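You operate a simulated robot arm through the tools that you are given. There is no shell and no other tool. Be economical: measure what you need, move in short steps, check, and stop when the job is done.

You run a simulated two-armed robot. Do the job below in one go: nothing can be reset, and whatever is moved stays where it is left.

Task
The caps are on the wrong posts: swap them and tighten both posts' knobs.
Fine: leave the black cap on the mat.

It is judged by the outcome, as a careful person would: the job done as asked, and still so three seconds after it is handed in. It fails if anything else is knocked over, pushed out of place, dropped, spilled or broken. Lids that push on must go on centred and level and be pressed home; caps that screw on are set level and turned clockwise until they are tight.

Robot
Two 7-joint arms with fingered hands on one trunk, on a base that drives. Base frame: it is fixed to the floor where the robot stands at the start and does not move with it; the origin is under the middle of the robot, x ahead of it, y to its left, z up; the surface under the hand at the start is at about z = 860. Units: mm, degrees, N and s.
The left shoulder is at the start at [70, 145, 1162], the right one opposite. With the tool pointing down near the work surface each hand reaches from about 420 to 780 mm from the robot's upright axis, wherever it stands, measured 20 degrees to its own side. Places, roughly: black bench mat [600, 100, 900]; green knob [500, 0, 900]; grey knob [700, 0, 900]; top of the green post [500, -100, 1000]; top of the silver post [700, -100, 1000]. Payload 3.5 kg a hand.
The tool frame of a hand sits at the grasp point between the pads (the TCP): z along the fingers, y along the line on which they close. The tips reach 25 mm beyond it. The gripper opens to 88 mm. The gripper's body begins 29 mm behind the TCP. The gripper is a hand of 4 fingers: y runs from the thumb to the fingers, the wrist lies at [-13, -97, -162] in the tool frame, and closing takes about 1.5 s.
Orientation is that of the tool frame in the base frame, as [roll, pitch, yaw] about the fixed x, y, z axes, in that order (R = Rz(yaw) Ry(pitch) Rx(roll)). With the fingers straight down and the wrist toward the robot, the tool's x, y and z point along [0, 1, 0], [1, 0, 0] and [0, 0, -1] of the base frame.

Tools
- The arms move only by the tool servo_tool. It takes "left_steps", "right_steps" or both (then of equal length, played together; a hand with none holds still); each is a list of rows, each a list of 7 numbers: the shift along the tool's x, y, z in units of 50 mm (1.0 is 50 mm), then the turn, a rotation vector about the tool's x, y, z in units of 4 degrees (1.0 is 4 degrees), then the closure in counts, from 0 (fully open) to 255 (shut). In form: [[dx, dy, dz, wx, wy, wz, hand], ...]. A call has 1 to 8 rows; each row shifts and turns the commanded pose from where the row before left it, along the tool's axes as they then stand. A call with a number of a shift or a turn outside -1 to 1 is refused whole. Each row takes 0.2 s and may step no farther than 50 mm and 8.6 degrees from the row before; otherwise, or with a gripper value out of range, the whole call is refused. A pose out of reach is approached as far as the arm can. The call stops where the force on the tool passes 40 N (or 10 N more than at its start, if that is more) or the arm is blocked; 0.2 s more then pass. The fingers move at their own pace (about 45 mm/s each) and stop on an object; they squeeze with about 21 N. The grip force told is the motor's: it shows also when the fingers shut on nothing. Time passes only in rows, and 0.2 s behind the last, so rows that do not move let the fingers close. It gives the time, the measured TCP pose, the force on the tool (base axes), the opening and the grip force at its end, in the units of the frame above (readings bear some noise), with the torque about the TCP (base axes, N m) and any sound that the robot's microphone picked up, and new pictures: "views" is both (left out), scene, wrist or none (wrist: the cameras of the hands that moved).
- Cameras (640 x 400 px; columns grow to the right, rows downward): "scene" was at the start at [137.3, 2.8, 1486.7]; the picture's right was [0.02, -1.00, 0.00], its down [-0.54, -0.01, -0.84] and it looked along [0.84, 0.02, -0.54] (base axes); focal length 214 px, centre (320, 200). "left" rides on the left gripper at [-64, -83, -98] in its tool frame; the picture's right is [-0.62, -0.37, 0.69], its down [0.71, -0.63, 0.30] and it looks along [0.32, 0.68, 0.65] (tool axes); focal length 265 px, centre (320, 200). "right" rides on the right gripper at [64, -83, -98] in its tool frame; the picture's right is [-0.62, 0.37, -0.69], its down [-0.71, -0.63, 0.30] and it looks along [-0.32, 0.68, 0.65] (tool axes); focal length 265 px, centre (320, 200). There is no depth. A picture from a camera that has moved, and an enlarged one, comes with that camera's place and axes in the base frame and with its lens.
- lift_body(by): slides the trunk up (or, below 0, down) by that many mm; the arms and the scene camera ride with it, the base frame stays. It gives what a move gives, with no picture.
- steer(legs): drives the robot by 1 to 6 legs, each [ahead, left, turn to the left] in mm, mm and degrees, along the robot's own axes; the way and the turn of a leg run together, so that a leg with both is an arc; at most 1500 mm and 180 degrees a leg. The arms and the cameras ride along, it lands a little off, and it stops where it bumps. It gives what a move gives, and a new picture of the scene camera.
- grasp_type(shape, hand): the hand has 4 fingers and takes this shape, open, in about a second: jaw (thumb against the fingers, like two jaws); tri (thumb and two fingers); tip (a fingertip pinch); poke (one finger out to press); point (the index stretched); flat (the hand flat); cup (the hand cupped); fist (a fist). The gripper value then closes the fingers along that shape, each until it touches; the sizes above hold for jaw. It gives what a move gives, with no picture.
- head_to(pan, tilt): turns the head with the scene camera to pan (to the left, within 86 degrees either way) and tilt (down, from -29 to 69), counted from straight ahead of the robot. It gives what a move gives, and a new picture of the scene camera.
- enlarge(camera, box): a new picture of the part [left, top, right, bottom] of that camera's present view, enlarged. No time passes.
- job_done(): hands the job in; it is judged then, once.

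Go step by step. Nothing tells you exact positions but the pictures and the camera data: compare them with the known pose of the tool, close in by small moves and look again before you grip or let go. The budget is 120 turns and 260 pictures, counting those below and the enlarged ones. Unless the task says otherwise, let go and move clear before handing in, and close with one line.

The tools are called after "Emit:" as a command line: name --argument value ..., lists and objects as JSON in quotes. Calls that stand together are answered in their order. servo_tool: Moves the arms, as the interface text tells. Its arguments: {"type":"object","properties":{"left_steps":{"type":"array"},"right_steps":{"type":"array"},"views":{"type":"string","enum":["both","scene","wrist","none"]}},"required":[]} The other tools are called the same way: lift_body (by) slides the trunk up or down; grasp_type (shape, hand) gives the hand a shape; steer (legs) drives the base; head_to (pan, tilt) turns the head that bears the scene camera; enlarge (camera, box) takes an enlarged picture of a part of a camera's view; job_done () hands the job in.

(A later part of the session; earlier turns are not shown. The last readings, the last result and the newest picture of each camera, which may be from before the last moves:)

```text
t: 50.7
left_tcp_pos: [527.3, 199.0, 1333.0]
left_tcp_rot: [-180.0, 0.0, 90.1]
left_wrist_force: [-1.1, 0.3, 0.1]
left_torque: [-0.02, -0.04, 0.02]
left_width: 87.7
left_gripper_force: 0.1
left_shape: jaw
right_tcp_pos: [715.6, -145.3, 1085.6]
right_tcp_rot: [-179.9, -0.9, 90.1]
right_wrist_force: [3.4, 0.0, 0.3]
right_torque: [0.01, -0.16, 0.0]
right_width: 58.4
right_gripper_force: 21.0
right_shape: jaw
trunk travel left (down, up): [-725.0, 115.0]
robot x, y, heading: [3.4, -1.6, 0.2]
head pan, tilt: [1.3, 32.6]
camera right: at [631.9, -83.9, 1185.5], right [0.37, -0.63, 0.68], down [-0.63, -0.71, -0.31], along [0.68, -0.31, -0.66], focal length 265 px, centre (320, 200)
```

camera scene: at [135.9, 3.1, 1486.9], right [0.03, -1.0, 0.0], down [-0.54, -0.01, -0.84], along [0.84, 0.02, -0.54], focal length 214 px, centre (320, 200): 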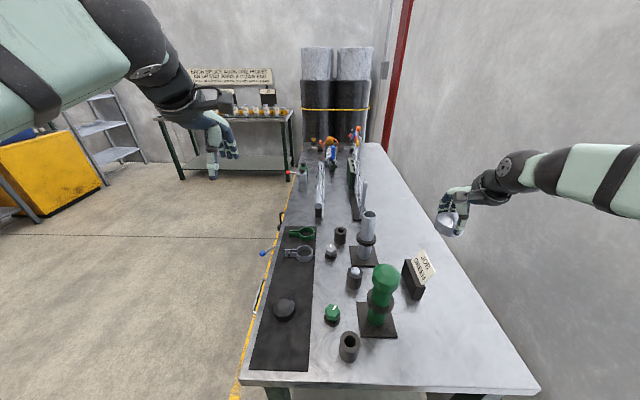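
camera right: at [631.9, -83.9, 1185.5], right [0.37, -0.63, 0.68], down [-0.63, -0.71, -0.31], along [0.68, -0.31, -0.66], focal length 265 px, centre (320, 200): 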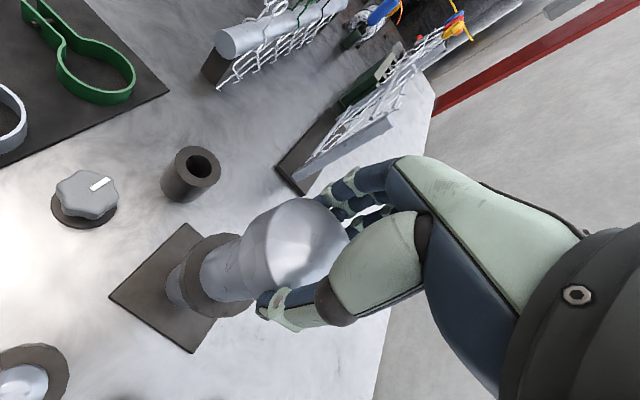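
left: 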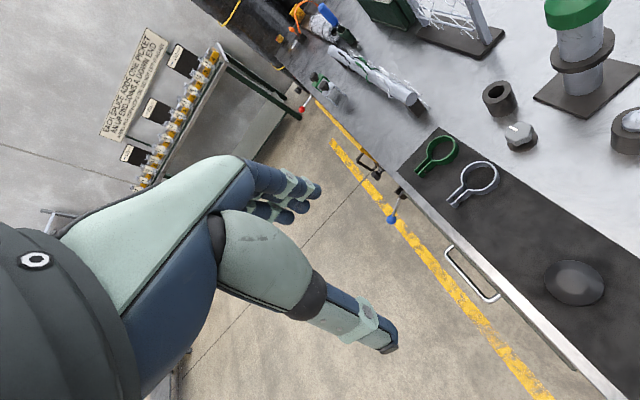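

A small sideways force shows a 1 mm error; correcting ahead and continuing down.

Emit:
servo_tool --right_steps '[[0, 0.025, 0, 0, 0, 0, 255], [0, 0, 0.08, 0, 0, 0, 255], [0, 0, 0.08, 0, 0, 0, 255], [0, 0, 0.05, 0, 0, 0, 255], [0, 0, 0, 0, 0, 0, 255]]' --views "wrist"

```text
t: 51.9
left_tcp_pos: [525.1, 198.4, 1332.8]
left_tcp_rot: [179.9, -0.1, 90.2]
left_wrist_force: [1.2, -1.3, -0.8]
left_torque: [-0.01, 0.01, 0.03]
left_width: 87.7
left_gripper_force: 0.1
left_shape: jaw
right_tcp_pos: [715.3, -145.7, 1077.1]
right_tcp_rot: [-179.9, -0.9, 90.2]
right_wrist_force: [1.2, -0.1, -0.3]
right_torque: [-0.01, -0.1, 0.0]
right_width: 58.4
right_gripper_force: 21.0
right_shape: jaw
trunk travel left (down, up): [-725.0, 115.0]
robot x, y, heading: [2.5, -2.9, 0.3]
head pan, tilt: [1.3, 32.6]
camera right: at [632.1, -84.2, 1176.0], right [0.37, -0.63, 0.68], down [-0.63, -0.71, -0.31], along [0.68, -0.31, -0.66], focal length 265 px, centre (320, 200)
```

right: 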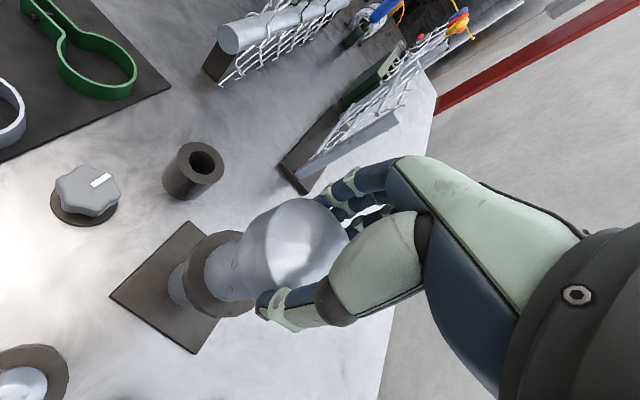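

Emit:
servo_tool --right_steps '[[0, 0.01, 0.04, 0, 0, 0, 255], [0, 0, 0.04, 0, 0, 0, 255], [0, 0, 0.03, 0, 0, 0, 255], [0, 0, 0, 0, 0, 0, 255]]' --views "none"

Emit:
enlarge --camera "scene" --box '[320, 180, 420, 280]'

```text
t: 52.9
left_tcp_pos: [525.1, 199.1, 1334.0]
left_tcp_rot: [179.9, 0.0, 90.2]
left_wrist_force: [0.1, -0.2, -0.1]
left_torque: [-0.01, 0.03, -0.01]
left_width: 87.6
left_gripper_force: 0.1
left_shape: jaw
right_tcp_pos: [713.9, -146.0, 1074.0]
right_tcp_rot: [179.8, -0.9, 90.2]
right_wrist_force: [2.9, 0.4, 10.5]
right_torque: [-0.06, -0.02, -0.02]
right_width: 58.1
right_gripper_force: 20.9
right_shape: jaw
trunk travel left (down, up): [-725.0, 115.0]
robot x, y, heading: [2.8, -0.5, 0.3]
head pan, tilt: [1.3, 32.6]
```

```text
4.00 times, centred on (370, 230) of scene
camera zoom: at [136.9, 3.7, 1486.9], right [0.03, -1.0, 0.0], down [-0.54, -0.01, -0.84], along [0.84, 0.02, -0.54], focal length 858 px, centre (120, 80)
```

zoom: 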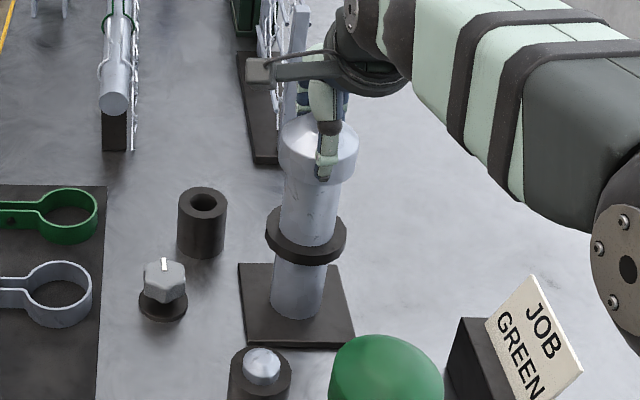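

Seated; a little more press to match, then release and rise.

Emit:
servo_tool --right_steps '[[0, 0, 0.03, 0, 0, 0, 255], [0, 0, 0, 0, 0, 0, 255], [0, 0, -0.05, 0, 0, 0, 255], [0, 0, 0, 0, 0, 0, 0], [0, 0, 0, 0, 0, 0, 0], [0, 0, 0, 0, 0, 0, 0], [0, 0, 0, 0, 0, 0, 0], [0, 0, -0.5, 0, 0, 0, 0]]' --views "none"

Emit:
servo_tool --right_steps '[[0, 0, -0.8, 0, 0, 0, 0], [0, 0, -0.8, 0, 0, 0, 0], [0, 0, 0, 0, 0, 0, 0]]' --views "wrist"

Emit:
enlarge --camera "scene" --box '[320, 180, 420, 280]'

```text
t: 54.7
left_tcp_pos: [524.9, 199.2, 1334.2]
left_tcp_rot: [179.8, 0.0, 90.1]
left_wrist_force: [-0.2, 0.4, 0.3]
left_torque: [0.05, -0.03, 0.01]
left_width: 87.6
left_gripper_force: 0.1
left_shape: jaw
right_tcp_pos: [717.9, -144.7, 1099.2]
right_tcp_rot: [-179.9, -0.9, 90.2]
right_wrist_force: [1.0, 0.5, -0.5]
right_torque: [-0.01, 0.0, 0.02]
right_width: 87.8
right_gripper_force: 0.0
right_shape: jaw
trunk travel left (down, up): [-725.0, 115.0]
robot x, y, heading: [3.5, -1.2, 0.2]
head pan, tilt: [1.3, 32.6]
```

```text
t: 55.5
left_tcp_pos: [526.8, 198.5, 1333.5]
left_tcp_rot: [-179.9, 0.0, 90.3]
left_wrist_force: [-0.7, -0.7, -0.5]
left_torque: [0.01, -0.02, 0.02]
left_width: 87.6
left_gripper_force: 0.1
left_shape: jaw
right_tcp_pos: [718.3, -146.1, 1178.0]
right_tcp_rot: [-179.8, -0.9, 90.1]
right_wrist_force: [-0.3, -0.4, -0.4]
right_torque: [-0.01, 0.0, -0.01]
right_width: 87.7
right_gripper_force: 0.1
right_shape: jaw
trunk travel left (down, up): [-725.0, 115.0]
robot x, y, heading: [1.2, 1.4, 0.3]
head pan, tilt: [1.3, 32.6]
camera right: at [633.5, -84.9, 1277.1], right [0.37, -0.63, 0.68], down [-0.63, -0.71, -0.31], along [0.68, -0.31, -0.66], focal length 265 px, centre (320, 200)
```

right: 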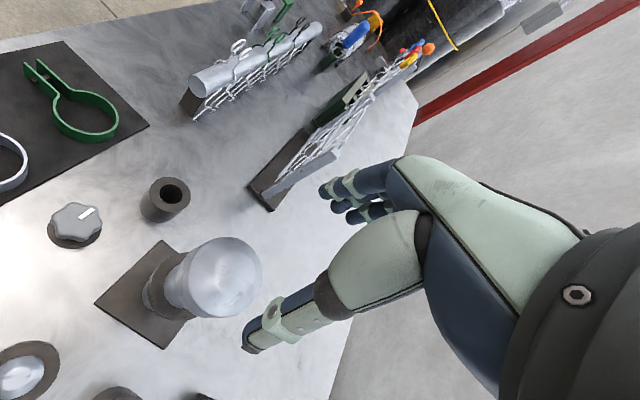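

```text
4.00 times, centred on (370, 230) of scene
camera zoom: at [139.1, 3.0, 1486.6], right [0.03, -1.0, 0.0], down [-0.54, -0.01, -0.84], along [0.84, 0.02, -0.54], focal length 858 px, centre (120, 80)
```

zoom: 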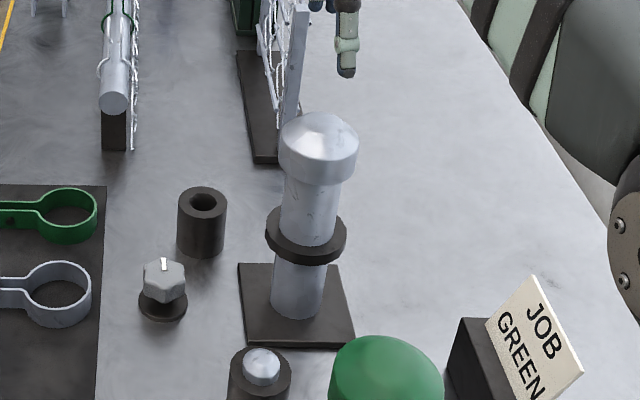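

Both caps are on level. Now for the knobs I'll use the left hand, whose forearm stays clear of the posts; the right hand moves aside at the same time.

Emit:
servo_tool --left_steps '[[-0.55, 0.477, 0.5, 0, 0, 0, 0], [-0.55, 0.477, 0.5, 0, 0, 0, 0], [-0.55, 0.477, 0.5, 0, 0, 0, 0], [-0.55, 0.477, 0.5, 0, 0, 0, 0], [-0.55, 0.477, 0.5, 0, 0, 0, 0], [-0.55, 0.477, 0.5, 0, 0, 0, 0], [-0.55, 0.477, 0.5, 0, 0, 0, 0], [-0.55, 0.477, 0.5, 0, 0, 0, 0]]' --right_steps '[[-0.5, -0.3, -0.1, 0, 0, 0, 0], [-0.5, -0.3, -0.1, 0, 0, 0, 0], [-0.5, -0.3, -0.1, 0, 0, 0, 0], [-0.5, -0.3, -0.1, 0, 0, 0, 0], [-0.5, -0.3, -0.1, 0, 0, 0, 0], [-0.5, -0.3, -0.1, 0, 0, 0, 0], [0, 0, 0, 0, 0, 0, 0], [0, 0, 0, 0, 0, 0, 0]]' --views "scene"

Emit:
enlarge --camera "left" --box '[0, 0, 640, 400]'

```text
t: 57.3
left_tcp_pos: [699.8, -10.7, 1145.5]
left_tcp_rot: [-179.9, 0.1, 90.3]
left_wrist_force: [-0.3, 0.9, 0.1]
left_torque: [0.03, 0.0, -0.02]
left_width: 87.7
left_gripper_force: 0.1
left_shape: jaw
left hand out of reach, approached as far as the arm can: row 8
right_tcp_pos: [624.9, -296.8, 1204.9]
right_tcp_rot: [-179.9, -1.0, 90.2]
right_wrist_force: [0.1, -0.3, 0.2]
right_torque: [0.01, 0.02, 0.03]
right_width: 87.7
right_gripper_force: 0.0
right_shape: jaw
trunk travel left (down, up): [-725.0, 115.0]
robot x, y, heading: [4.7, 0.3, 0.4]
head pan, tilt: [1.3, 32.6]
camera scene: at [139.3, 3.5, 1486.6], right [0.03, -1.0, 0.0], down [-0.54, -0.01, -0.84], along [0.84, 0.02, -0.54], focal length 214 px, centre (320, 200)
```

scene: 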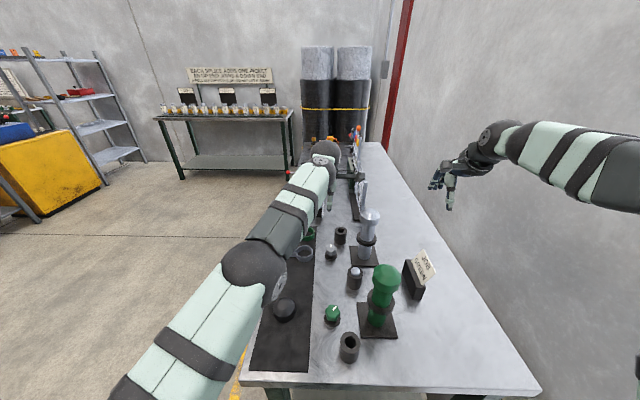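

```text
1.00 times, centred on (320, 200) of left (not enlarged: the box is as wide or as high as the picture)
camera zoom: at [617.5, -74.7, 1243.4], right [-0.37, -0.62, -0.69], down [-0.63, 0.71, -0.3], along [0.68, 0.33, -0.65], focal length 265 px, centre (320, 200)
```

zoom: 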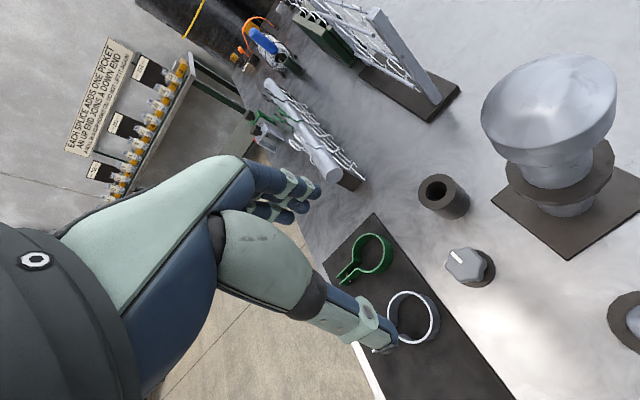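

The left hand is near its reach limit, so I lower the trunk 100 mm and drive 30 mm ahead.

Emit:
lift_body --by -80

Emit:
steer --legs '[[30, 0, 0]]'

```text
t: 58.4
left_tcp_pos: [699.0, -9.6, 1065.4]
left_tcp_rot: [179.9, 0.0, 90.2]
left_wrist_force: [0.0, -0.3, 0.3]
left_torque: [-0.01, 0.0, 0.05]
left_width: 87.7
left_gripper_force: 0.1
left_shape: jaw
right_tcp_pos: [624.8, -299.4, 1127.4]
right_tcp_rot: [-180.0, -1.0, 90.2]
right_wrist_force: [0.0, -0.5, 0.1]
right_torque: [0.0, 0.0, -0.02]
right_width: 87.7
right_gripper_force: 0.0
right_shape: jaw
trunk travel left (down, up): [-645.0, 195.0]
robot x, y, heading: [-1.1, -3.8, 0.4]
head pan, tilt: [1.3, 32.6]
```

```text
t: 59.3
left_tcp_pos: [725.1, -10.5, 1069.1]
left_tcp_rot: [179.7, 0.0, 90.2]
left_wrist_force: [-0.4, 0.1, -0.7]
left_torque: [-0.02, -0.05, -0.01]
left_width: 87.8
left_gripper_force: 0.2
left_shape: jaw
right_tcp_pos: [650.7, -298.0, 1131.2]
right_tcp_rot: [179.8, -0.9, 90.3]
right_wrist_force: [-0.5, -0.8, -0.1]
right_torque: [0.01, -0.04, -0.01]
right_width: 87.8
right_gripper_force: 0.1
right_shape: jaw
trunk travel left (down, up): [-645.0, 195.0]
robot x, y, heading: [29.9, -2.9, 0.5]
head pan, tilt: [1.3, 32.6]
camera scene: at [163.1, 3.2, 1407.3], right [0.03, -1.0, 0.0], down [-0.54, -0.01, -0.84], along [0.84, 0.02, -0.54], focal length 214 px, centre (320, 200)
```

scene: 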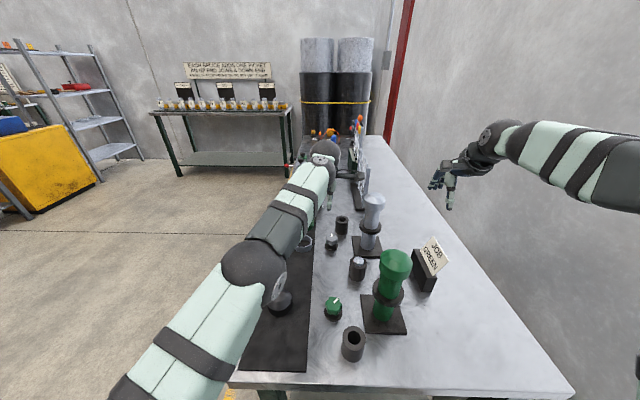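

Emit:
servo_tool --left_steps '[[-0.24, -0.17, 0.4, 0, 0, 0, 0], [0, 0, 0.6, 0, 0, 0, 0], [0, 0, 0.6, 0, 0, 0, 0], [0, 0, 0.4, 0, 0, 0, 0], [0, 0, 0, 0, 0, 0, 0]]' --views "wrist"

Emit:
enlarge --camera "scene" --box '[280, 180, 380, 280]'

```text
t: 60.5
left_tcp_pos: [716.1, -16.6, 962.5]
left_tcp_rot: [179.8, 0.0, 90.1]
left_wrist_force: [0.0, -0.3, -0.6]
left_torque: [-0.03, -0.03, 0.01]
left_width: 87.9
left_gripper_force: 0.0
left_shape: jaw
left hand out of reach, approached as far as the arm can: row 1
right_tcp_pos: [653.9, -298.9, 1126.6]
right_tcp_rot: [-179.9, -0.9, 90.2]
right_wrist_force: [0.7, -0.2, 0.7]
right_torque: [-0.01, 0.0, 0.0]
right_width: 87.8
right_gripper_force: 0.0
right_shape: jaw
trunk travel left (down, up): [-645.0, 195.0]
robot x, y, heading: [32.3, 1.1, -0.1]
head pan, tilt: [1.3, 32.6]
camera left: at [633.6, -81.5, 1061.5], right [-0.37, -0.62, -0.69], down [-0.63, 0.71, -0.31], along [0.68, 0.33, -0.65], focal length 265 px, centre (320, 200)
```

left: 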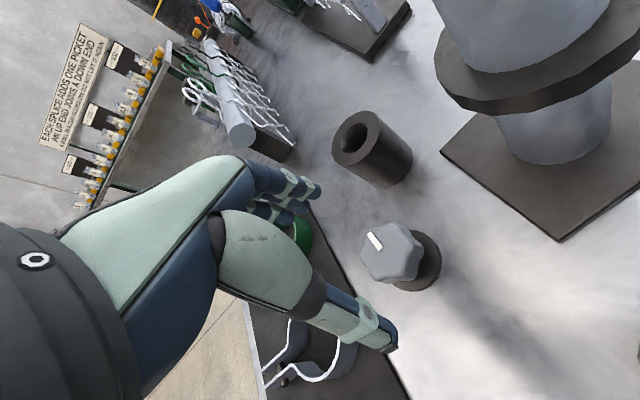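

```text
4.00 times, centred on (330, 230) of scene
camera zoom: at [168.4, 3.2, 1406.6], right [0.03, -1.0, 0.0], down [-0.54, -0.01, -0.84], along [0.84, 0.02, -0.54], focal length 858 px, centre (280, 80)
```

zoom: 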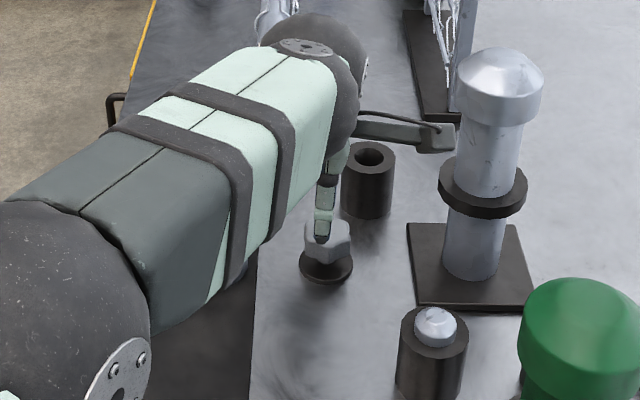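

The grey knob looks to be at about [720,-24] with its top near z 888. Shifting and lowering to check.

Emit:
servo_tool --left_steps '[[-0.14, 0.08, 0.2, 0, 0, 0, 0], [0, 0, 0.3, 0, 0, 0, 0], [0, 0, 0.3, 0, 0, 0, 0], [0, 0, 0, 0, 0, 0, 0]]' --views "wrist"

Emit:
enlarge --camera "scene" --box '[290, 200, 370, 280]'

```text
t: 61.5
left_tcp_pos: [719.0, -24.1, 924.4]
left_tcp_rot: [179.8, 0.0, 90.1]
left_wrist_force: [0.1, -0.2, 0.6]
left_torque: [-0.02, 0.02, 0.04]
left_width: 87.9
left_gripper_force: 0.0
left_shape: jaw
right_tcp_pos: [655.3, -299.1, 1126.9]
right_tcp_rot: [180.0, -0.9, 90.2]
right_wrist_force: [-0.4, -0.7, -0.1]
right_torque: [-0.02, 0.0, 0.0]
right_width: 87.8
right_gripper_force: 0.1
right_shape: jaw
trunk travel left (down, up): [-645.0, 195.0]
robot x, y, heading: [30.4, 1.3, 0.5]
head pan, tilt: [1.3, 32.6]
camera left: at [637.2, -88.6, 1022.1], right [-0.37, -0.62, -0.69], down [-0.63, 0.71, -0.31], along [0.68, 0.33, -0.65], focal length 265 px, centre (320, 200)
```

left: 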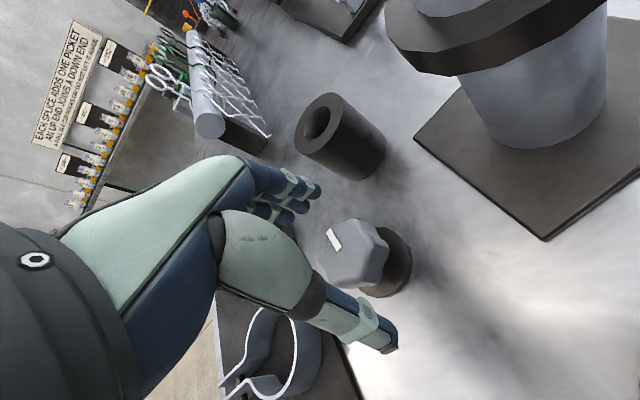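

```text
5.00 times, centred on (330, 240) of scene
camera zoom: at [168.0, 3.0, 1406.7], right [0.03, -1.0, 0.0], down [-0.54, -0.01, -0.84], along [0.84, 0.02, -0.54], focal length 1072 px, centre (270, 0)
```

zoom: 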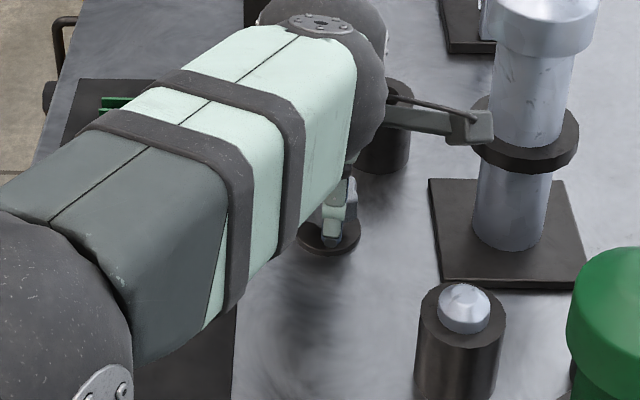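

Knob refined to [719.5,-25.5], top z≈895. Lowering around it and closing.

Emit:
servo_tool --left_steps '[[-0.03, 0.01, 0.2, 0, 0, 0, 0], [0, 0, 0.2, 0, 0, 0, 0], [0, 0, 0.2, 0, 0, 0, 0], [0, 0, 0, 0, 0, 0, 0]]' --views "wrist"

Emit:
enlarge --camera "scene" --box '[290, 200, 370, 280]'

```text
t: 62.5
left_tcp_pos: [721.0, -25.5, 894.2]
left_tcp_rot: [179.9, 0.0, 90.1]
left_wrist_force: [0.4, -0.3, 0.1]
left_torque: [0.01, 0.03, 0.0]
left_width: 87.6
left_gripper_force: 0.0
left_shape: jaw
right_tcp_pos: [654.6, -298.9, 1127.3]
right_tcp_rot: [-179.9, -0.9, 90.3]
right_wrist_force: [0.1, -0.2, -0.8]
right_torque: [0.01, 0.01, 0.02]
right_width: 87.9
right_gripper_force: 0.0
right_shape: jaw
trunk travel left (down, up): [-645.0, 195.0]
robot x, y, heading: [30.8, -3.0, 0.2]
head pan, tilt: [1.3, 32.6]
camera left: at [638.4, -89.9, 992.3], right [-0.37, -0.62, -0.69], down [-0.63, 0.71, -0.31], along [0.68, 0.33, -0.65], focal length 265 px, centre (320, 200)
```

left: 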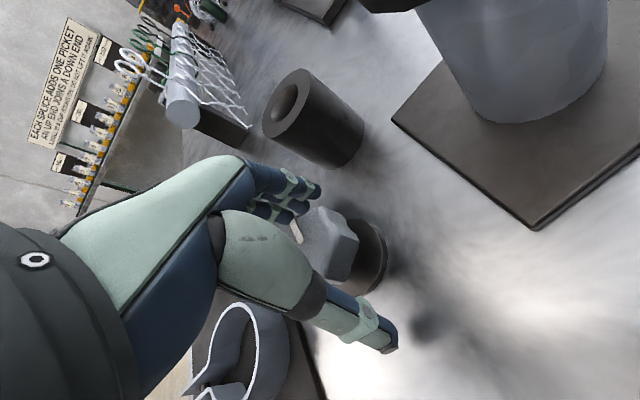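

```text
5.00 times, centred on (330, 240) of scene
camera zoom: at [168.0, 3.0, 1406.7], right [0.03, -1.0, 0.0], down [-0.54, -0.01, -0.84], along [0.84, 0.02, -0.54], focal length 1072 px, centre (270, 0)
```

zoom: 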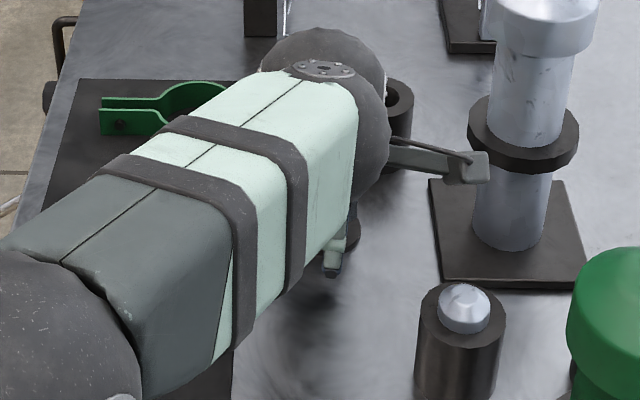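

Emit:
servo_tool --left_steps '[[0, 0, 0, 0, 0, 0, 255], [0, 0, 0, 0, 0, 0, 255], [0, 0, 0, 0, 0, 0, 255], [0, 0, 0, 0, 0, 0, 255], [0, 0, 0, 0, 0, 0, 255], [0, 0, 0, 0, 0, 0, 255], [0, 0, 0, 0, 0, 0, 255], [0, 0, 0, 0, 0, 0, 255]]' --views "wrist"

```text
t: 64.3
left_tcp_pos: [720.2, -25.7, 893.3]
left_tcp_rot: [180.0, 0.0, 90.2]
left_wrist_force: [-4.4, 1.2, -6.5]
left_torque: [0.05, -0.14, -0.01]
left_width: 24.2
left_gripper_force: 21.0
left_shape: jaw
right_tcp_pos: [655.0, -299.3, 1127.0]
right_tcp_rot: [180.0, -0.9, 90.2]
right_wrist_force: [0.1, 0.0, 0.3]
right_torque: [0.0, 0.03, 0.02]
right_width: 87.9
right_gripper_force: 0.0
right_shape: jaw
trunk travel left (down, up): [-645.0, 195.0]
robot x, y, heading: [28.3, -0.9, 0.0]
head pan, tilt: [1.3, 32.6]
camera left: at [638.2, -90.0, 991.3], right [-0.37, -0.62, -0.69], down [-0.63, 0.71, -0.3], along [0.68, 0.33, -0.65], focal length 265 px, centre (320, 200)
```

left: 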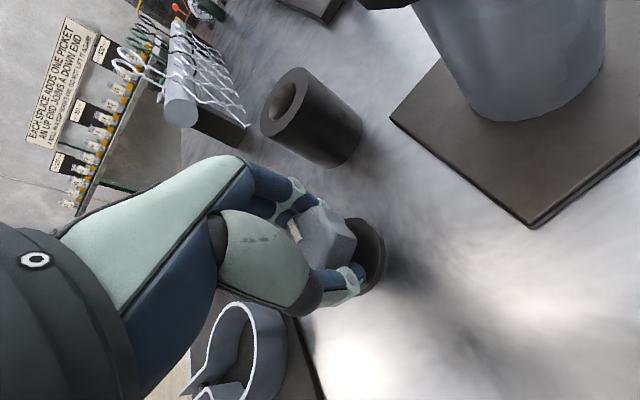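

The tips closed beneath the knob (24 mm), so I regrip about 9 mm higher.

Emit:
servo_tool --left_steps '[[0, 0, 0, 0, 0, 0, 60], [0, 0, 0, 0, 0, 0, 60], [0, 0, 0, 0, 0, 0, 60], [0, 0, -0.18, 0, 0, 0, 60], [0, 0, 0, 0, 0, 0, 60]]' --views "none"

Emit:
servo_tool --left_steps '[[0, 0, 0, 0, 0, 0, 255], [0, 0, 0, 0, 0, 0, 255], [0, 0, 0, 0, 0, 0, 255], [0, 0, 0, 0, 0, 0, 255], [0, 0, 0, 0, 0, 0, 255], [0, 0, 0, 0, 0, 0, 255]]' --views "wrist"

Emit:
enlarge --camera "left" --box '[240, 150, 440, 330]'

```text
t: 65.5
left_tcp_pos: [720.6, -24.0, 902.2]
left_tcp_rot: [179.9, -0.1, 90.2]
left_wrist_force: [-0.2, 0.5, 0.3]
left_torque: [0.01, -0.01, -0.02]
left_width: 66.8
left_gripper_force: 0.0
left_shape: jaw
right_tcp_pos: [654.7, -299.1, 1127.4]
right_tcp_rot: [-180.0, -0.9, 90.2]
right_wrist_force: [0.4, -0.3, 0.7]
right_torque: [-0.02, -0.01, -0.01]
right_width: 87.8
right_gripper_force: 0.0
right_shape: jaw
trunk travel left (down, up): [-645.0, 195.0]
robot x, y, heading: [30.1, 1.8, 0.0]
head pan, tilt: [1.3, 32.6]
```

```text
t: 66.9
left_tcp_pos: [719.7, -25.4, 901.9]
left_tcp_rot: [-180.0, -0.1, 90.2]
left_wrist_force: [-5.0, 0.9, -7.2]
left_torque: [0.02, 0.08, 0.01]
left_width: 31.7
left_gripper_force: 21.3
left_shape: jaw
right_tcp_pos: [654.9, -299.1, 1127.1]
right_tcp_rot: [180.0, -0.8, 90.2]
right_wrist_force: [1.0, -0.9, -0.7]
right_torque: [0.01, 0.0, -0.02]
right_width: 87.6
right_gripper_force: 0.1
right_shape: jaw
trunk travel left (down, up): [-645.0, 195.0]
robot x, y, heading: [28.4, -2.7, 0.2]
head pan, tilt: [1.3, 32.6]
camera left: at [637.6, -88.8, 1000.3], right [-0.37, -0.62, -0.69], down [-0.63, 0.71, -0.3], along [0.68, 0.33, -0.65], focal length 265 px, centre (320, 200)
```

left: 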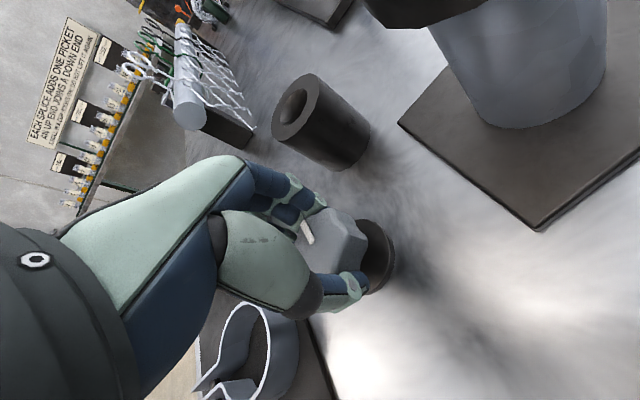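

```text
2.22 times, centred on (340, 240) of left
camera zoom: at [637.6, -88.8, 1000.3], right [-0.37, -0.62, -0.69], down [-0.63, 0.71, -0.3], along [0.68, 0.33, -0.65], focal length 590 px, centre (276, 111)
```

zoom: 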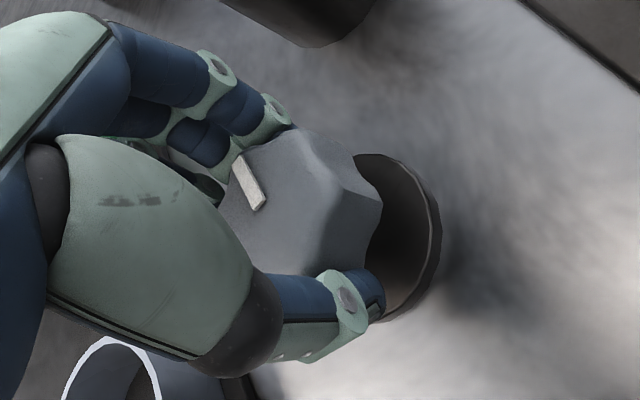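

A firm grip on the knob now. Turning clockwise (positive about tool z) and watching torque.

Emit:
servo_tool --left_steps '[[0, 0, 0, 0, 0, 1, 255], [0, 0, 0, 0, 0, 1, 255], [0, 0, 0, 0, 0, 1, 255], [0, 0, 0, 0, 0, 1, 255], [0, 0, 0, 0, 0, 0, 255]]' --views "wrist"

```text
t: 68.1
left_tcp_pos: [719.7, -24.2, 901.4]
left_tcp_rot: [-179.9, 0.1, 74.1]
left_wrist_force: [-5.5, 4.2, -8.2]
left_torque: [0.06, 0.18, 0.03]
left_width: 31.2
left_gripper_force: 21.3
left_shape: jaw
right_tcp_pos: [654.2, -297.5, 1128.4]
right_tcp_rot: [-180.0, -0.8, 90.3]
right_wrist_force: [0.4, 0.6, -1.2]
right_torque: [-0.01, 0.03, 0.03]
right_width: 88.0
right_gripper_force: 0.1
right_shape: jaw
trunk travel left (down, up): [-645.0, 195.0]
robot x, y, heading: [31.8, -0.1, 0.4]
head pan, tilt: [1.3, 32.6]
camera left: at [623.1, -63.6, 1000.0], right [-0.52, -0.5, -0.69], down [-0.41, 0.86, -0.3], along [0.75, 0.12, -0.65], focal length 265 px, centre (320, 200)
```

left: 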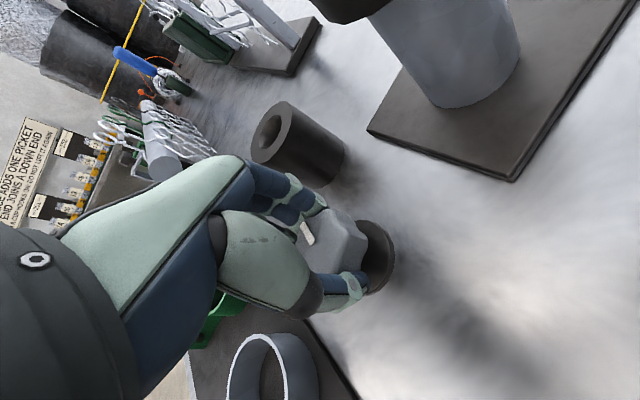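

The knob turns with the hand. Continuing.

Emit:
servo_tool --left_steps '[[0, 0, 0, 0, 0, 1, 255], [0, 0, 0, 0, 0, 1, 255], [0, 0, 0, 0, 0, 1, 255], [0, 0, 0, 0, 0, 1, 255], [0, 0, 0, 0, 0, 1, 255], [0, 0, 0, 0, 0, 1, 255], [0, 0, 0, 0, 0, 1, 255], [0, 0, 0, 0, 0, 0, 255]]'

```text
t: 69.9
left_tcp_pos: [720.5, -25.2, 902.0]
left_tcp_rot: [179.9, -0.1, 46.1]
left_wrist_force: [-6.3, 5.8, -8.9]
left_torque: [0.12, 0.19, 0.02]
left_width: 30.8
left_gripper_force: 21.6
left_shape: jaw
right_tcp_pos: [655.4, -298.2, 1127.2]
right_tcp_rot: [180.0, -0.8, 90.2]
right_wrist_force: [-0.8, -0.8, -0.2]
right_torque: [0.03, 0.01, 0.02]
right_width: 87.7
right_gripper_force: 0.0
right_shape: jaw
trunk travel left (down, up): [-645.0, 195.0]
robot x, y, heading: [31.4, 0.3, 0.0]
head pan, tilt: [1.3, 32.6]
camera scene: at [168.9, 4.3, 1406.5], right [0.03, -1.0, 0.0], down [-0.54, -0.01, -0.84], along [0.84, 0.02, -0.54], focal length 214 px, centre (320, 200)
camera left: at [616.9, -13.1, 1000.0], right [-0.7, -0.19, -0.69], down [0.04, 0.95, -0.31], along [0.72, -0.24, -0.65], focal length 265 px, centre (320, 200)
```

scene: 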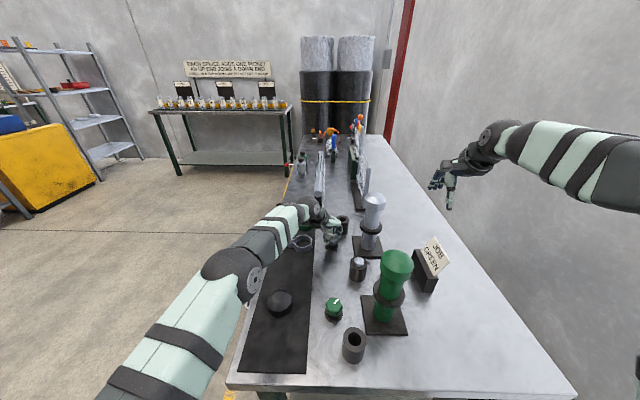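
left: 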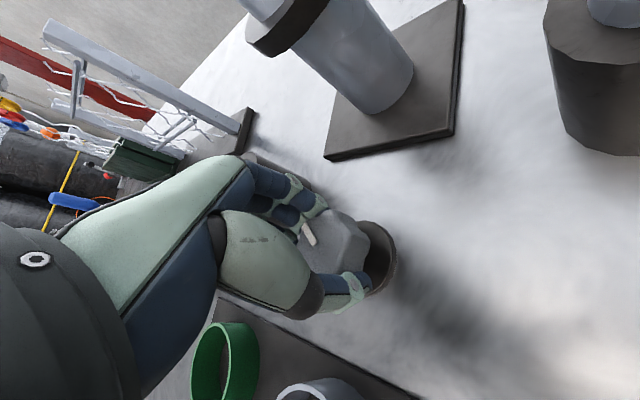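

Emit:
servo_tool --left_steps '[[0, 0, 0, 0, 0, 1, 255], [0, 0, 0, 0, 0, 1, 255], [0, 0, 0, 0, 0, 1, 255], [0, 0, 0, 0, 0, 1, 255], [0, 0, 0, 0, 0, 1, 255], [0, 0, 0, 0, 0, 1, 255], [0, 0, 0, 0, 0, 1, 255], [0, 0, 0, 0, 0, 0, 255]]' --views "wrist"

```text
t: 71.7
left_tcp_pos: [689.0, -29.6, 912.5]
left_tcp_rot: [179.8, -0.1, 17.7]
left_wrist_force: [-5.1, -6.8, 5.8]
left_torque: [-0.19, -0.03, -0.2]
left_width: 21.9
left_gripper_force: 21.1
left_shape: jaw
left hand out of reach, approached as far as the arm can: row 3, 4, 5, 6, 7
right_tcp_pos: [654.0, -300.1, 1127.4]
right_tcp_rot: [180.0, -0.8, 90.2]
right_wrist_force: [1.1, -0.3, -0.4]
right_torque: [0.01, 0.03, -0.04]
right_width: 87.8
right_gripper_force: 0.1
right_shape: jaw
trunk travel left (down, up): [-645.0, 195.0]
robot x, y, heading: [31.5, 3.0, 0.3]
head pan, tilt: [1.3, 32.6]
camera left: at [603.8, 30.4, 1009.3], right [-0.7, 0.16, -0.7], down [0.49, 0.82, -0.3], along [0.52, -0.55, -0.65], focal length 265 px, centre (320, 200)
```

left: 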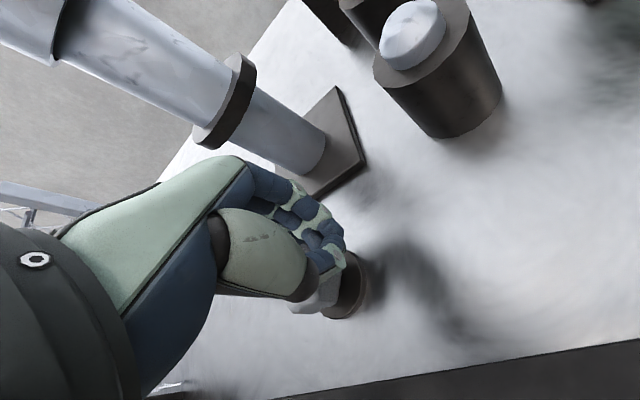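

The hand ran out of reach at the end and slipped off the knob. Opening, lifting and looking.

Emit:
servo_tool --left_steps '[[0, 0, 0, 0, 0, 0, 60], [0, 0, 0, 0, 0, 0, 0], [0, 0, 0, 0, 0, 0, 0], [0, 0, -0.6, 0, 0, 0, 0], [0, 0, -0.8, 0, 0, 0, 0], [0, 0, -0.6, 0, 0, 0, 0], [0, 0, 0, 0, 0, 0, 0]]'

Emit:
enlarge --camera "scene" --box '[280, 180, 420, 320]'

```text
t: 73.3
left_tcp_pos: [685.6, -27.8, 1006.8]
left_tcp_rot: [-179.9, -0.1, 18.2]
left_wrist_force: [-0.1, 0.4, 0.3]
left_torque: [-0.04, 0.0, 0.04]
left_width: 87.5
left_gripper_force: 0.1
left_shape: jaw
left hand out of reach, approached as far as the arm can: row 5
right_tcp_pos: [655.8, -298.8, 1126.6]
right_tcp_rot: [-180.0, -0.8, 90.2]
right_wrist_force: [1.1, 0.7, 0.1]
right_torque: [0.0, -0.04, -0.03]
right_width: 88.0
right_gripper_force: 0.1
right_shape: jaw
trunk travel left (down, up): [-645.0, 195.0]
robot x, y, heading: [33.5, -1.2, 0.5]
head pan, tilt: [1.3, 32.6]
camera scene: at [168.4, 3.0, 1406.6], right [0.03, -1.0, 0.0], down [-0.54, -0.01, -0.84], along [0.84, 0.02, -0.54], focal length 214 px, centre (320, 200)
camera left: at [599.9, 31.9, 1104.8], right [-0.7, 0.16, -0.69], down [0.48, 0.82, -0.3], along [0.52, -0.55, -0.65], focal length 265 px, centre (320, 200)
```

scene: 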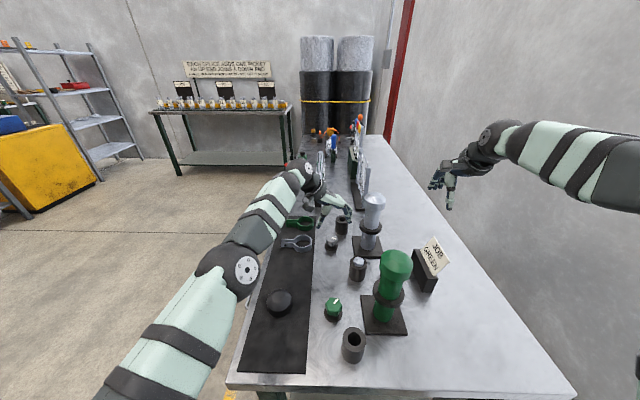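
left: 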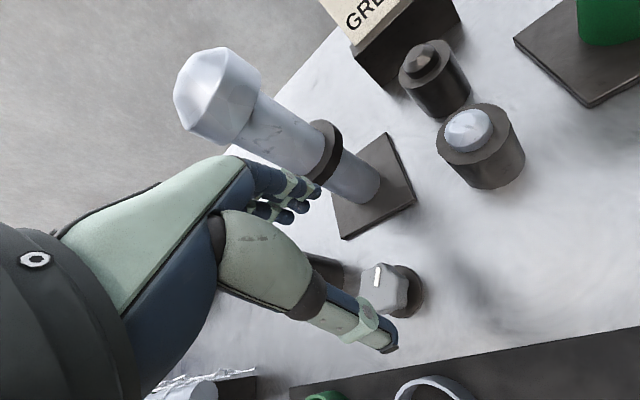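

```text
2.86 times, centred on (350, 250) of scene
camera zoom: at [168.4, 3.0, 1406.6], right [0.03, -1.0, 0.0], down [-0.54, -0.01, -0.84], along [0.84, 0.02, -0.54], focal length 613 px, centre (234, 57)
```

zoom: 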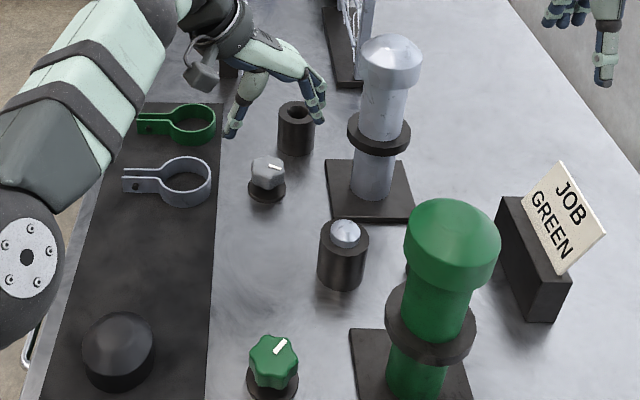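

The knob turned about 60–70° and looks upright. I rotate the hand back while raised and move the base 40 mm further ahead for better reach.

Emit:
servo_tool --left_steps '[[0, 0, 0, 0, 0, -1, 0], [0, 0, 0, 0, 0, -1, 0], [0, 0, 0, 0, 0, -1, 0], [0, 0, 0, 0, 0, -1, 0], [0, 0, 0, 0, 0, -1, 0], [0, 0, 0, 0, 0, -1, 0], [0, 0, 0, 0, 0, -1, 0], [0, 0, 0, 0, 0, -1, 0]]' --views "none"

Emit:
servo_tool --left_steps '[[0, 0, 0, 0, 0, -1, 0], [0, 0, 0, 0, 0, -1, 0], [0, 0, 0, 0, 0, -1, 0], [0, 0, 0, 0, 0, -1, 0], [0, 0, 0, 0, 0, -1, 0], [0, 0, 0, 0, 0, -1, 0], [0, 0, 0, 0, 0, -1, 0], [0, 0, 0, 0, 0, -1, 0]]' --views "none"

Emit:
steer --legs '[[40, 0, 0]]'

```text
t: 75.1
left_tcp_pos: [685.1, -27.9, 1011.1]
left_tcp_rot: [180.0, -0.1, 50.1]
left_wrist_force: [0.0, -1.3, 0.5]
left_torque: [0.0, -0.04, 0.01]
left_width: 87.5
left_gripper_force: 0.1
left_shape: jaw
right_tcp_pos: [654.9, -298.1, 1127.6]
right_tcp_rot: [180.0, -0.9, 90.1]
right_wrist_force: [0.0, 1.0, 0.1]
right_torque: [0.01, 0.0, -0.02]
right_width: 87.8
right_gripper_force: 0.0
right_shape: jaw
trunk travel left (down, up): [-645.0, 195.0]
robot x, y, heading: [31.7, -4.1, 0.1]
head pan, tilt: [1.3, 32.6]
```

```text
t: 76.9
left_tcp_pos: [686.0, -27.9, 1010.2]
left_tcp_rot: [179.9, -0.1, 82.3]
left_wrist_force: [0.0, -0.2, 0.7]
left_torque: [0.02, -0.02, -0.02]
left_width: 87.7
left_gripper_force: 0.1
left_shape: jaw
right_tcp_pos: [653.8, -299.6, 1127.3]
right_tcp_rot: [180.0, -1.0, 90.2]
right_wrist_force: [-0.4, -0.3, 0.2]
right_torque: [-0.01, -0.01, 0.06]
right_width: 87.6
right_gripper_force: 0.0
right_shape: jaw
trunk travel left (down, up): [-645.0, 195.0]
robot x, y, heading: [31.1, -2.1, 0.2]
head pan, tilt: [1.3, 32.6]
```

```text
t: 77.8
left_tcp_pos: [722.2, -28.1, 1014.0]
left_tcp_rot: [179.7, 0.0, 82.1]
left_wrist_force: [0.0, -1.3, -0.2]
left_torque: [0.02, -0.01, -0.01]
left_width: 87.8
left_gripper_force: 0.1
left_shape: jaw
right_tcp_pos: [689.2, -299.6, 1129.2]
right_tcp_rot: [179.8, -0.9, 90.1]
right_wrist_force: [-0.3, -0.7, 0.8]
right_torque: [0.02, 0.02, 0.02]
right_width: 87.7
right_gripper_force: 0.1
right_shape: jaw
trunk travel left (down, up): [-645.0, 195.0]
robot x, y, heading: [70.0, -1.2, 0.0]
head pan, tilt: [1.3, 32.6]
camera scene: at [201.9, 3.4, 1407.3], right [0.02, -1.0, 0.0], down [-0.54, -0.01, -0.84], along [0.84, 0.02, -0.54], focal length 214 px, centre (320, 200)
```

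scene: 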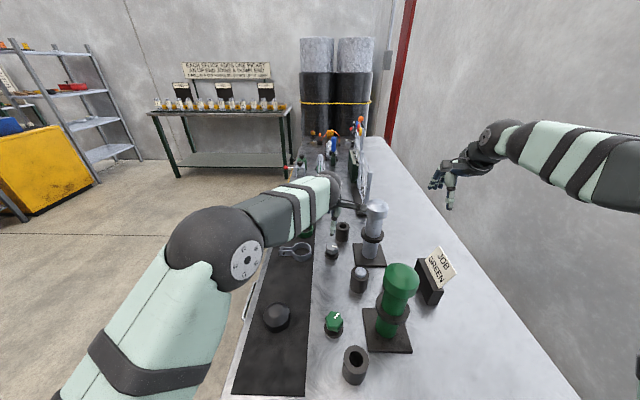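

Emit:
servo_tool --left_steps '[[0.05, -0.1, 0.4, 0, 0, -1, 0], [0, 0, 0.5, 0, 0, -1, 0], [0, 0, 0.5, 0, 0, 0, 0], [0, 0, 0.3, 0, 0, 0, 0], [0, 0, 0, 0, 0, 0, 0]]' --views "wrist"

```text
t: 79.0
left_tcp_pos: [723.2, -23.9, 924.2]
left_tcp_rot: [179.9, 0.0, 90.1]
left_wrist_force: [-0.3, 0.1, 0.0]
left_torque: [-0.02, -0.01, -0.01]
left_width: 87.5
left_gripper_force: 0.1
left_shape: jaw
right_tcp_pos: [693.0, -299.6, 1127.4]
right_tcp_rot: [180.0, -0.8, 90.1]
right_wrist_force: [0.4, -0.1, 0.9]
right_torque: [0.01, 0.01, 0.01]
right_width: 87.6
right_gripper_force: 0.1
right_shape: jaw
trunk travel left (down, up): [-645.0, 195.0]
robot x, y, heading: [70.8, -2.2, 0.1]
head pan, tilt: [1.3, 32.6]
camera left: at [640.0, -88.8, 1022.5], right [-0.37, -0.62, -0.69], down [-0.63, 0.71, -0.31], along [0.68, 0.33, -0.65], focal length 265 px, centre (320, 200)
```

left: 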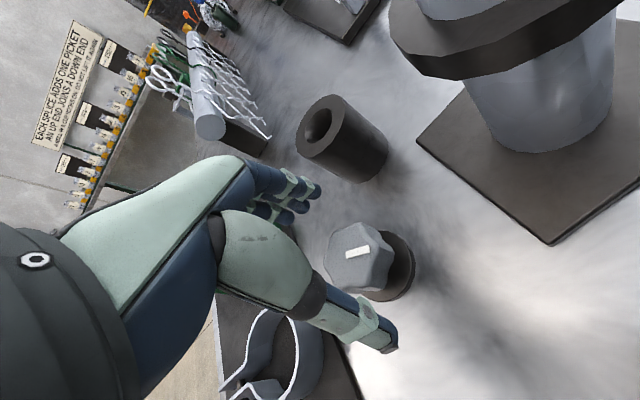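

Knob intact with its pointer turned. Regripping it.

Emit:
servo_tool --left_steps '[[-0.03, -0.05, 0.22, 0, 0, 0, 0], [0, 0, 0.22, 0, 0, 0, 60], [0, 0, 0, 0, 0, 0, 255], [0, 0, 0, 0, 0, 0, 255], [0, 0, 0, 0, 0, 0, 255], [0, 0, 0, 0, 0, 0, 255], [0, 0, 0, 0, 0, 0, 255], [0, 0, 0, 0, 0, 0, 255]]' --views "wrist"

```text
t: 80.8
left_tcp_pos: [717.9, -25.7, 902.6]
left_tcp_rot: [-179.9, 0.0, 90.0]
left_wrist_force: [-4.4, -0.6, -6.8]
left_torque: [-0.02, 0.08, 0.0]
left_width: 31.9
left_gripper_force: 21.3
left_shape: jaw
right_tcp_pos: [693.5, -298.8, 1126.6]
right_tcp_rot: [179.9, -1.0, 90.1]
right_wrist_force: [-0.3, -0.1, -0.7]
right_torque: [-0.02, 0.02, -0.01]
right_width: 87.6
right_gripper_force: 0.0
right_shape: jaw
trunk travel left (down, up): [-645.0, 195.0]
robot x, y, heading: [70.0, 1.7, -0.1]
head pan, tilt: [1.3, 32.6]
camera left: at [636.3, -90.3, 1000.7], right [-0.37, -0.62, -0.69], down [-0.63, 0.71, -0.3], along [0.68, 0.33, -0.65], focal length 265 px, centre (320, 200)
```

left: 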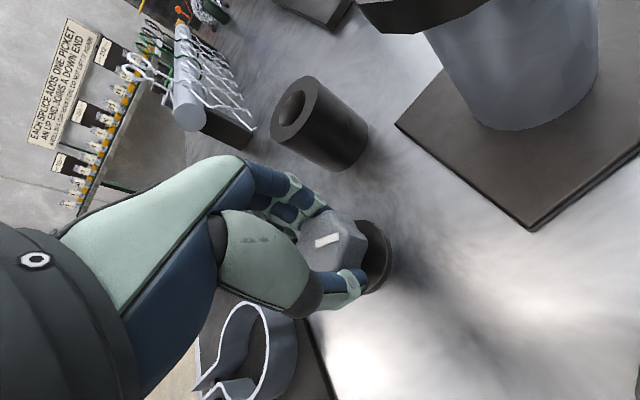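

Gripped at 31.9 mm. Turning clockwise again.

Emit:
servo_tool --left_steps '[[0, 0, 0, 0, 0, 1, 255], [0, 0, 0, 0, 0, 1, 255], [0, 0, 0, 0, 0, 1, 255], [0, 0, 0, 0, 0, 1, 255], [0, 0, 0, 0, 0, 1, 255], [0, 0, 0, 0, 0, 1, 255], [0, 0, 0, 0, 0, 1, 255], [0, 0, 0, 0, 0, 1, 255]]' --views "wrist"

```text
t: 82.6
left_tcp_pos: [717.5, -25.3, 903.0]
left_tcp_rot: [179.9, 0.1, 58.0]
left_wrist_force: [-3.0, 2.8, -8.4]
left_torque: [0.1, 0.11, 0.08]
left_width: 31.3
left_gripper_force: 20.2
left_shape: jaw
right_tcp_pos: [693.7, -298.3, 1127.5]
right_tcp_rot: [180.0, -0.7, 90.2]
right_wrist_force: [0.6, 0.3, 0.6]
right_torque: [-0.01, -0.02, -0.02]
right_width: 87.8
right_gripper_force: 0.0
right_shape: jaw
trunk travel left (down, up): [-645.0, 195.0]
robot x, y, heading: [69.5, 0.7, 0.4]
head pan, tilt: [1.3, 32.6]
camera left: at [614.3, -35.1, 1000.6], right [-0.64, -0.33, -0.69], down [-0.16, 0.94, -0.31], along [0.75, -0.09, -0.65], focal length 265 px, centre (320, 200)
```

left: 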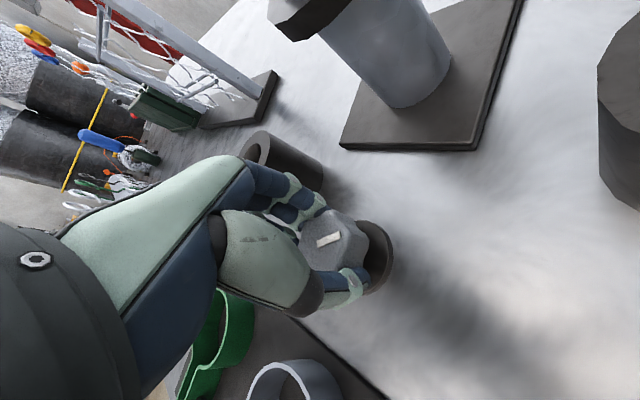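

Emit:
servo_tool --left_steps '[[0, 0, 0, 0, 0, 1, 255], [0, 0, 0, 0, 0, 1, 255], [0, 0, 0, 0, 0, 1, 255], [0, 0, 0, 0, 0, 1, 255], [0, 0, 0, 0, 0, 1, 255], [0, 0, 0, 0, 0, 1, 255], [0, 0, 0, 0, 0, 1, 255], [0, 0, 0, 0, 0, 1, 255]]' --views "wrist"

```text
t: 84.4
left_tcp_pos: [720.1, -24.3, 902.5]
left_tcp_rot: [179.9, 0.0, 26.1]
left_wrist_force: [-1.3, 8.9, -8.4]
left_torque: [0.18, 0.05, 0.11]
left_width: 31.1
left_gripper_force: 21.1
left_shape: jaw
right_tcp_pos: [693.9, -295.0, 1127.6]
right_tcp_rot: [180.0, -0.8, 90.0]
right_wrist_force: [1.2, -0.4, 0.4]
right_torque: [0.01, -0.02, -0.05]
right_width: 87.8
right_gripper_force: 0.0
right_shape: jaw
trunk travel left (down, up): [-645.0, 195.0]
robot x, y, heading: [72.6, 1.7, 0.1]
head pan, tilt: [1.3, 32.6]
camera left: at [625.5, 22.7, 1000.5], right [-0.72, 0.06, -0.69], down [0.37, 0.88, -0.31], along [0.59, -0.47, -0.65], focal length 265 px, centre (320, 200)
```

left: 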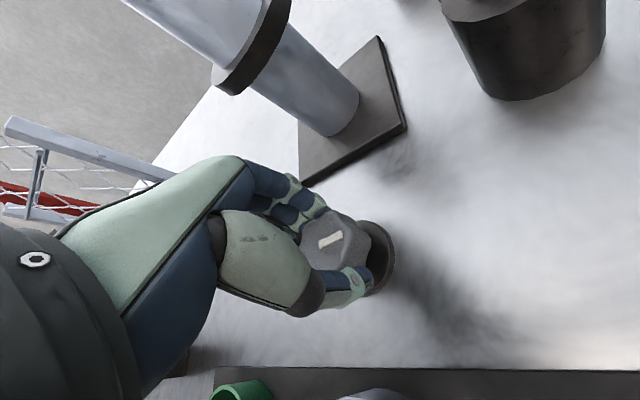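

Emit:
servo_tool --left_steps '[[0, 0, 0, 0, 0, 1, 255], [0, 0, 0, 0, 0, 1, 255], [0, 0, 0, 0, 0, 1, 255], [0, 0, 0, 0, 0, 1, 255], [0, 0, 0, 0, 0, 1, 255], [0, 0, 0, 0, 0, 1, 255]]'

```text
t: 85.8
left_tcp_pos: [712.1, -24.5, 902.9]
left_tcp_rot: [179.9, 0.1, 2.3]
left_wrist_force: [21.3, 9.5, -19.5]
left_torque: [0.19, -0.27, 0.17]
left_width: 28.9
left_gripper_force: 21.0
left_shape: jaw
left hand out of reach, approached as far as the arm can: row 5, 6
right_tcp_pos: [700.6, -297.3, 1123.3]
right_tcp_rot: [-179.6, -0.8, 90.1]
right_wrist_force: [0.5, -0.5, 0.2]
right_torque: [0.02, -0.02, 0.02]
right_width: 87.6
right_gripper_force: 0.0
right_shape: jaw
trunk travel left (down, up): [-645.0, 195.0]
robot x, y, heading: [71.4, 2.0, -0.1]
head pan, tilt: [1.3, 32.6]
camera scene: at [216.4, 4.8, 1405.5], right [0.02, -1.0, 0.0], down [-0.54, -0.01, -0.84], along [0.84, 0.02, -0.54], focal length 214 px, centre (320, 200)
camera left: at [644.7, 56.6, 1001.2], right [-0.64, 0.34, -0.69], down [0.69, 0.66, -0.31], along [0.35, -0.67, -0.65], focal length 265 px, centre (320, 200)
```

scene: 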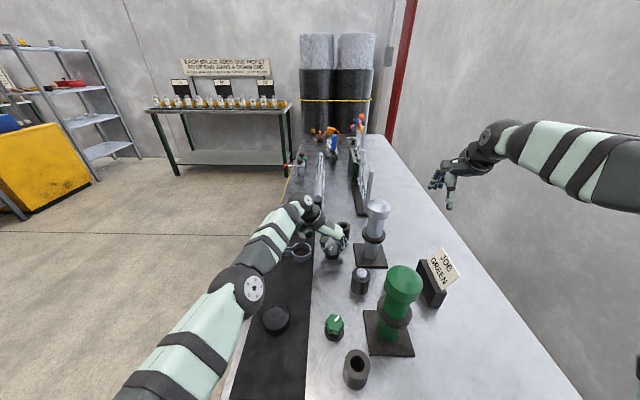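
left: 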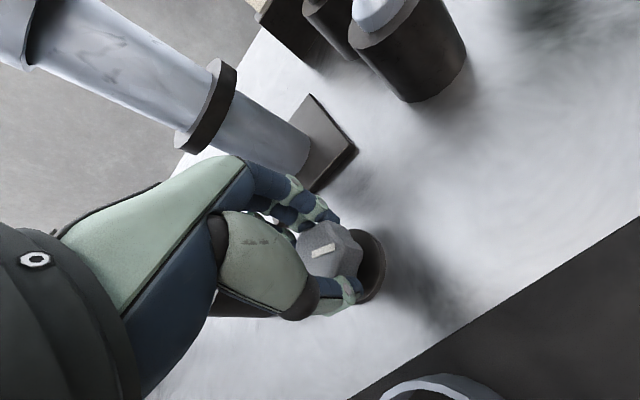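

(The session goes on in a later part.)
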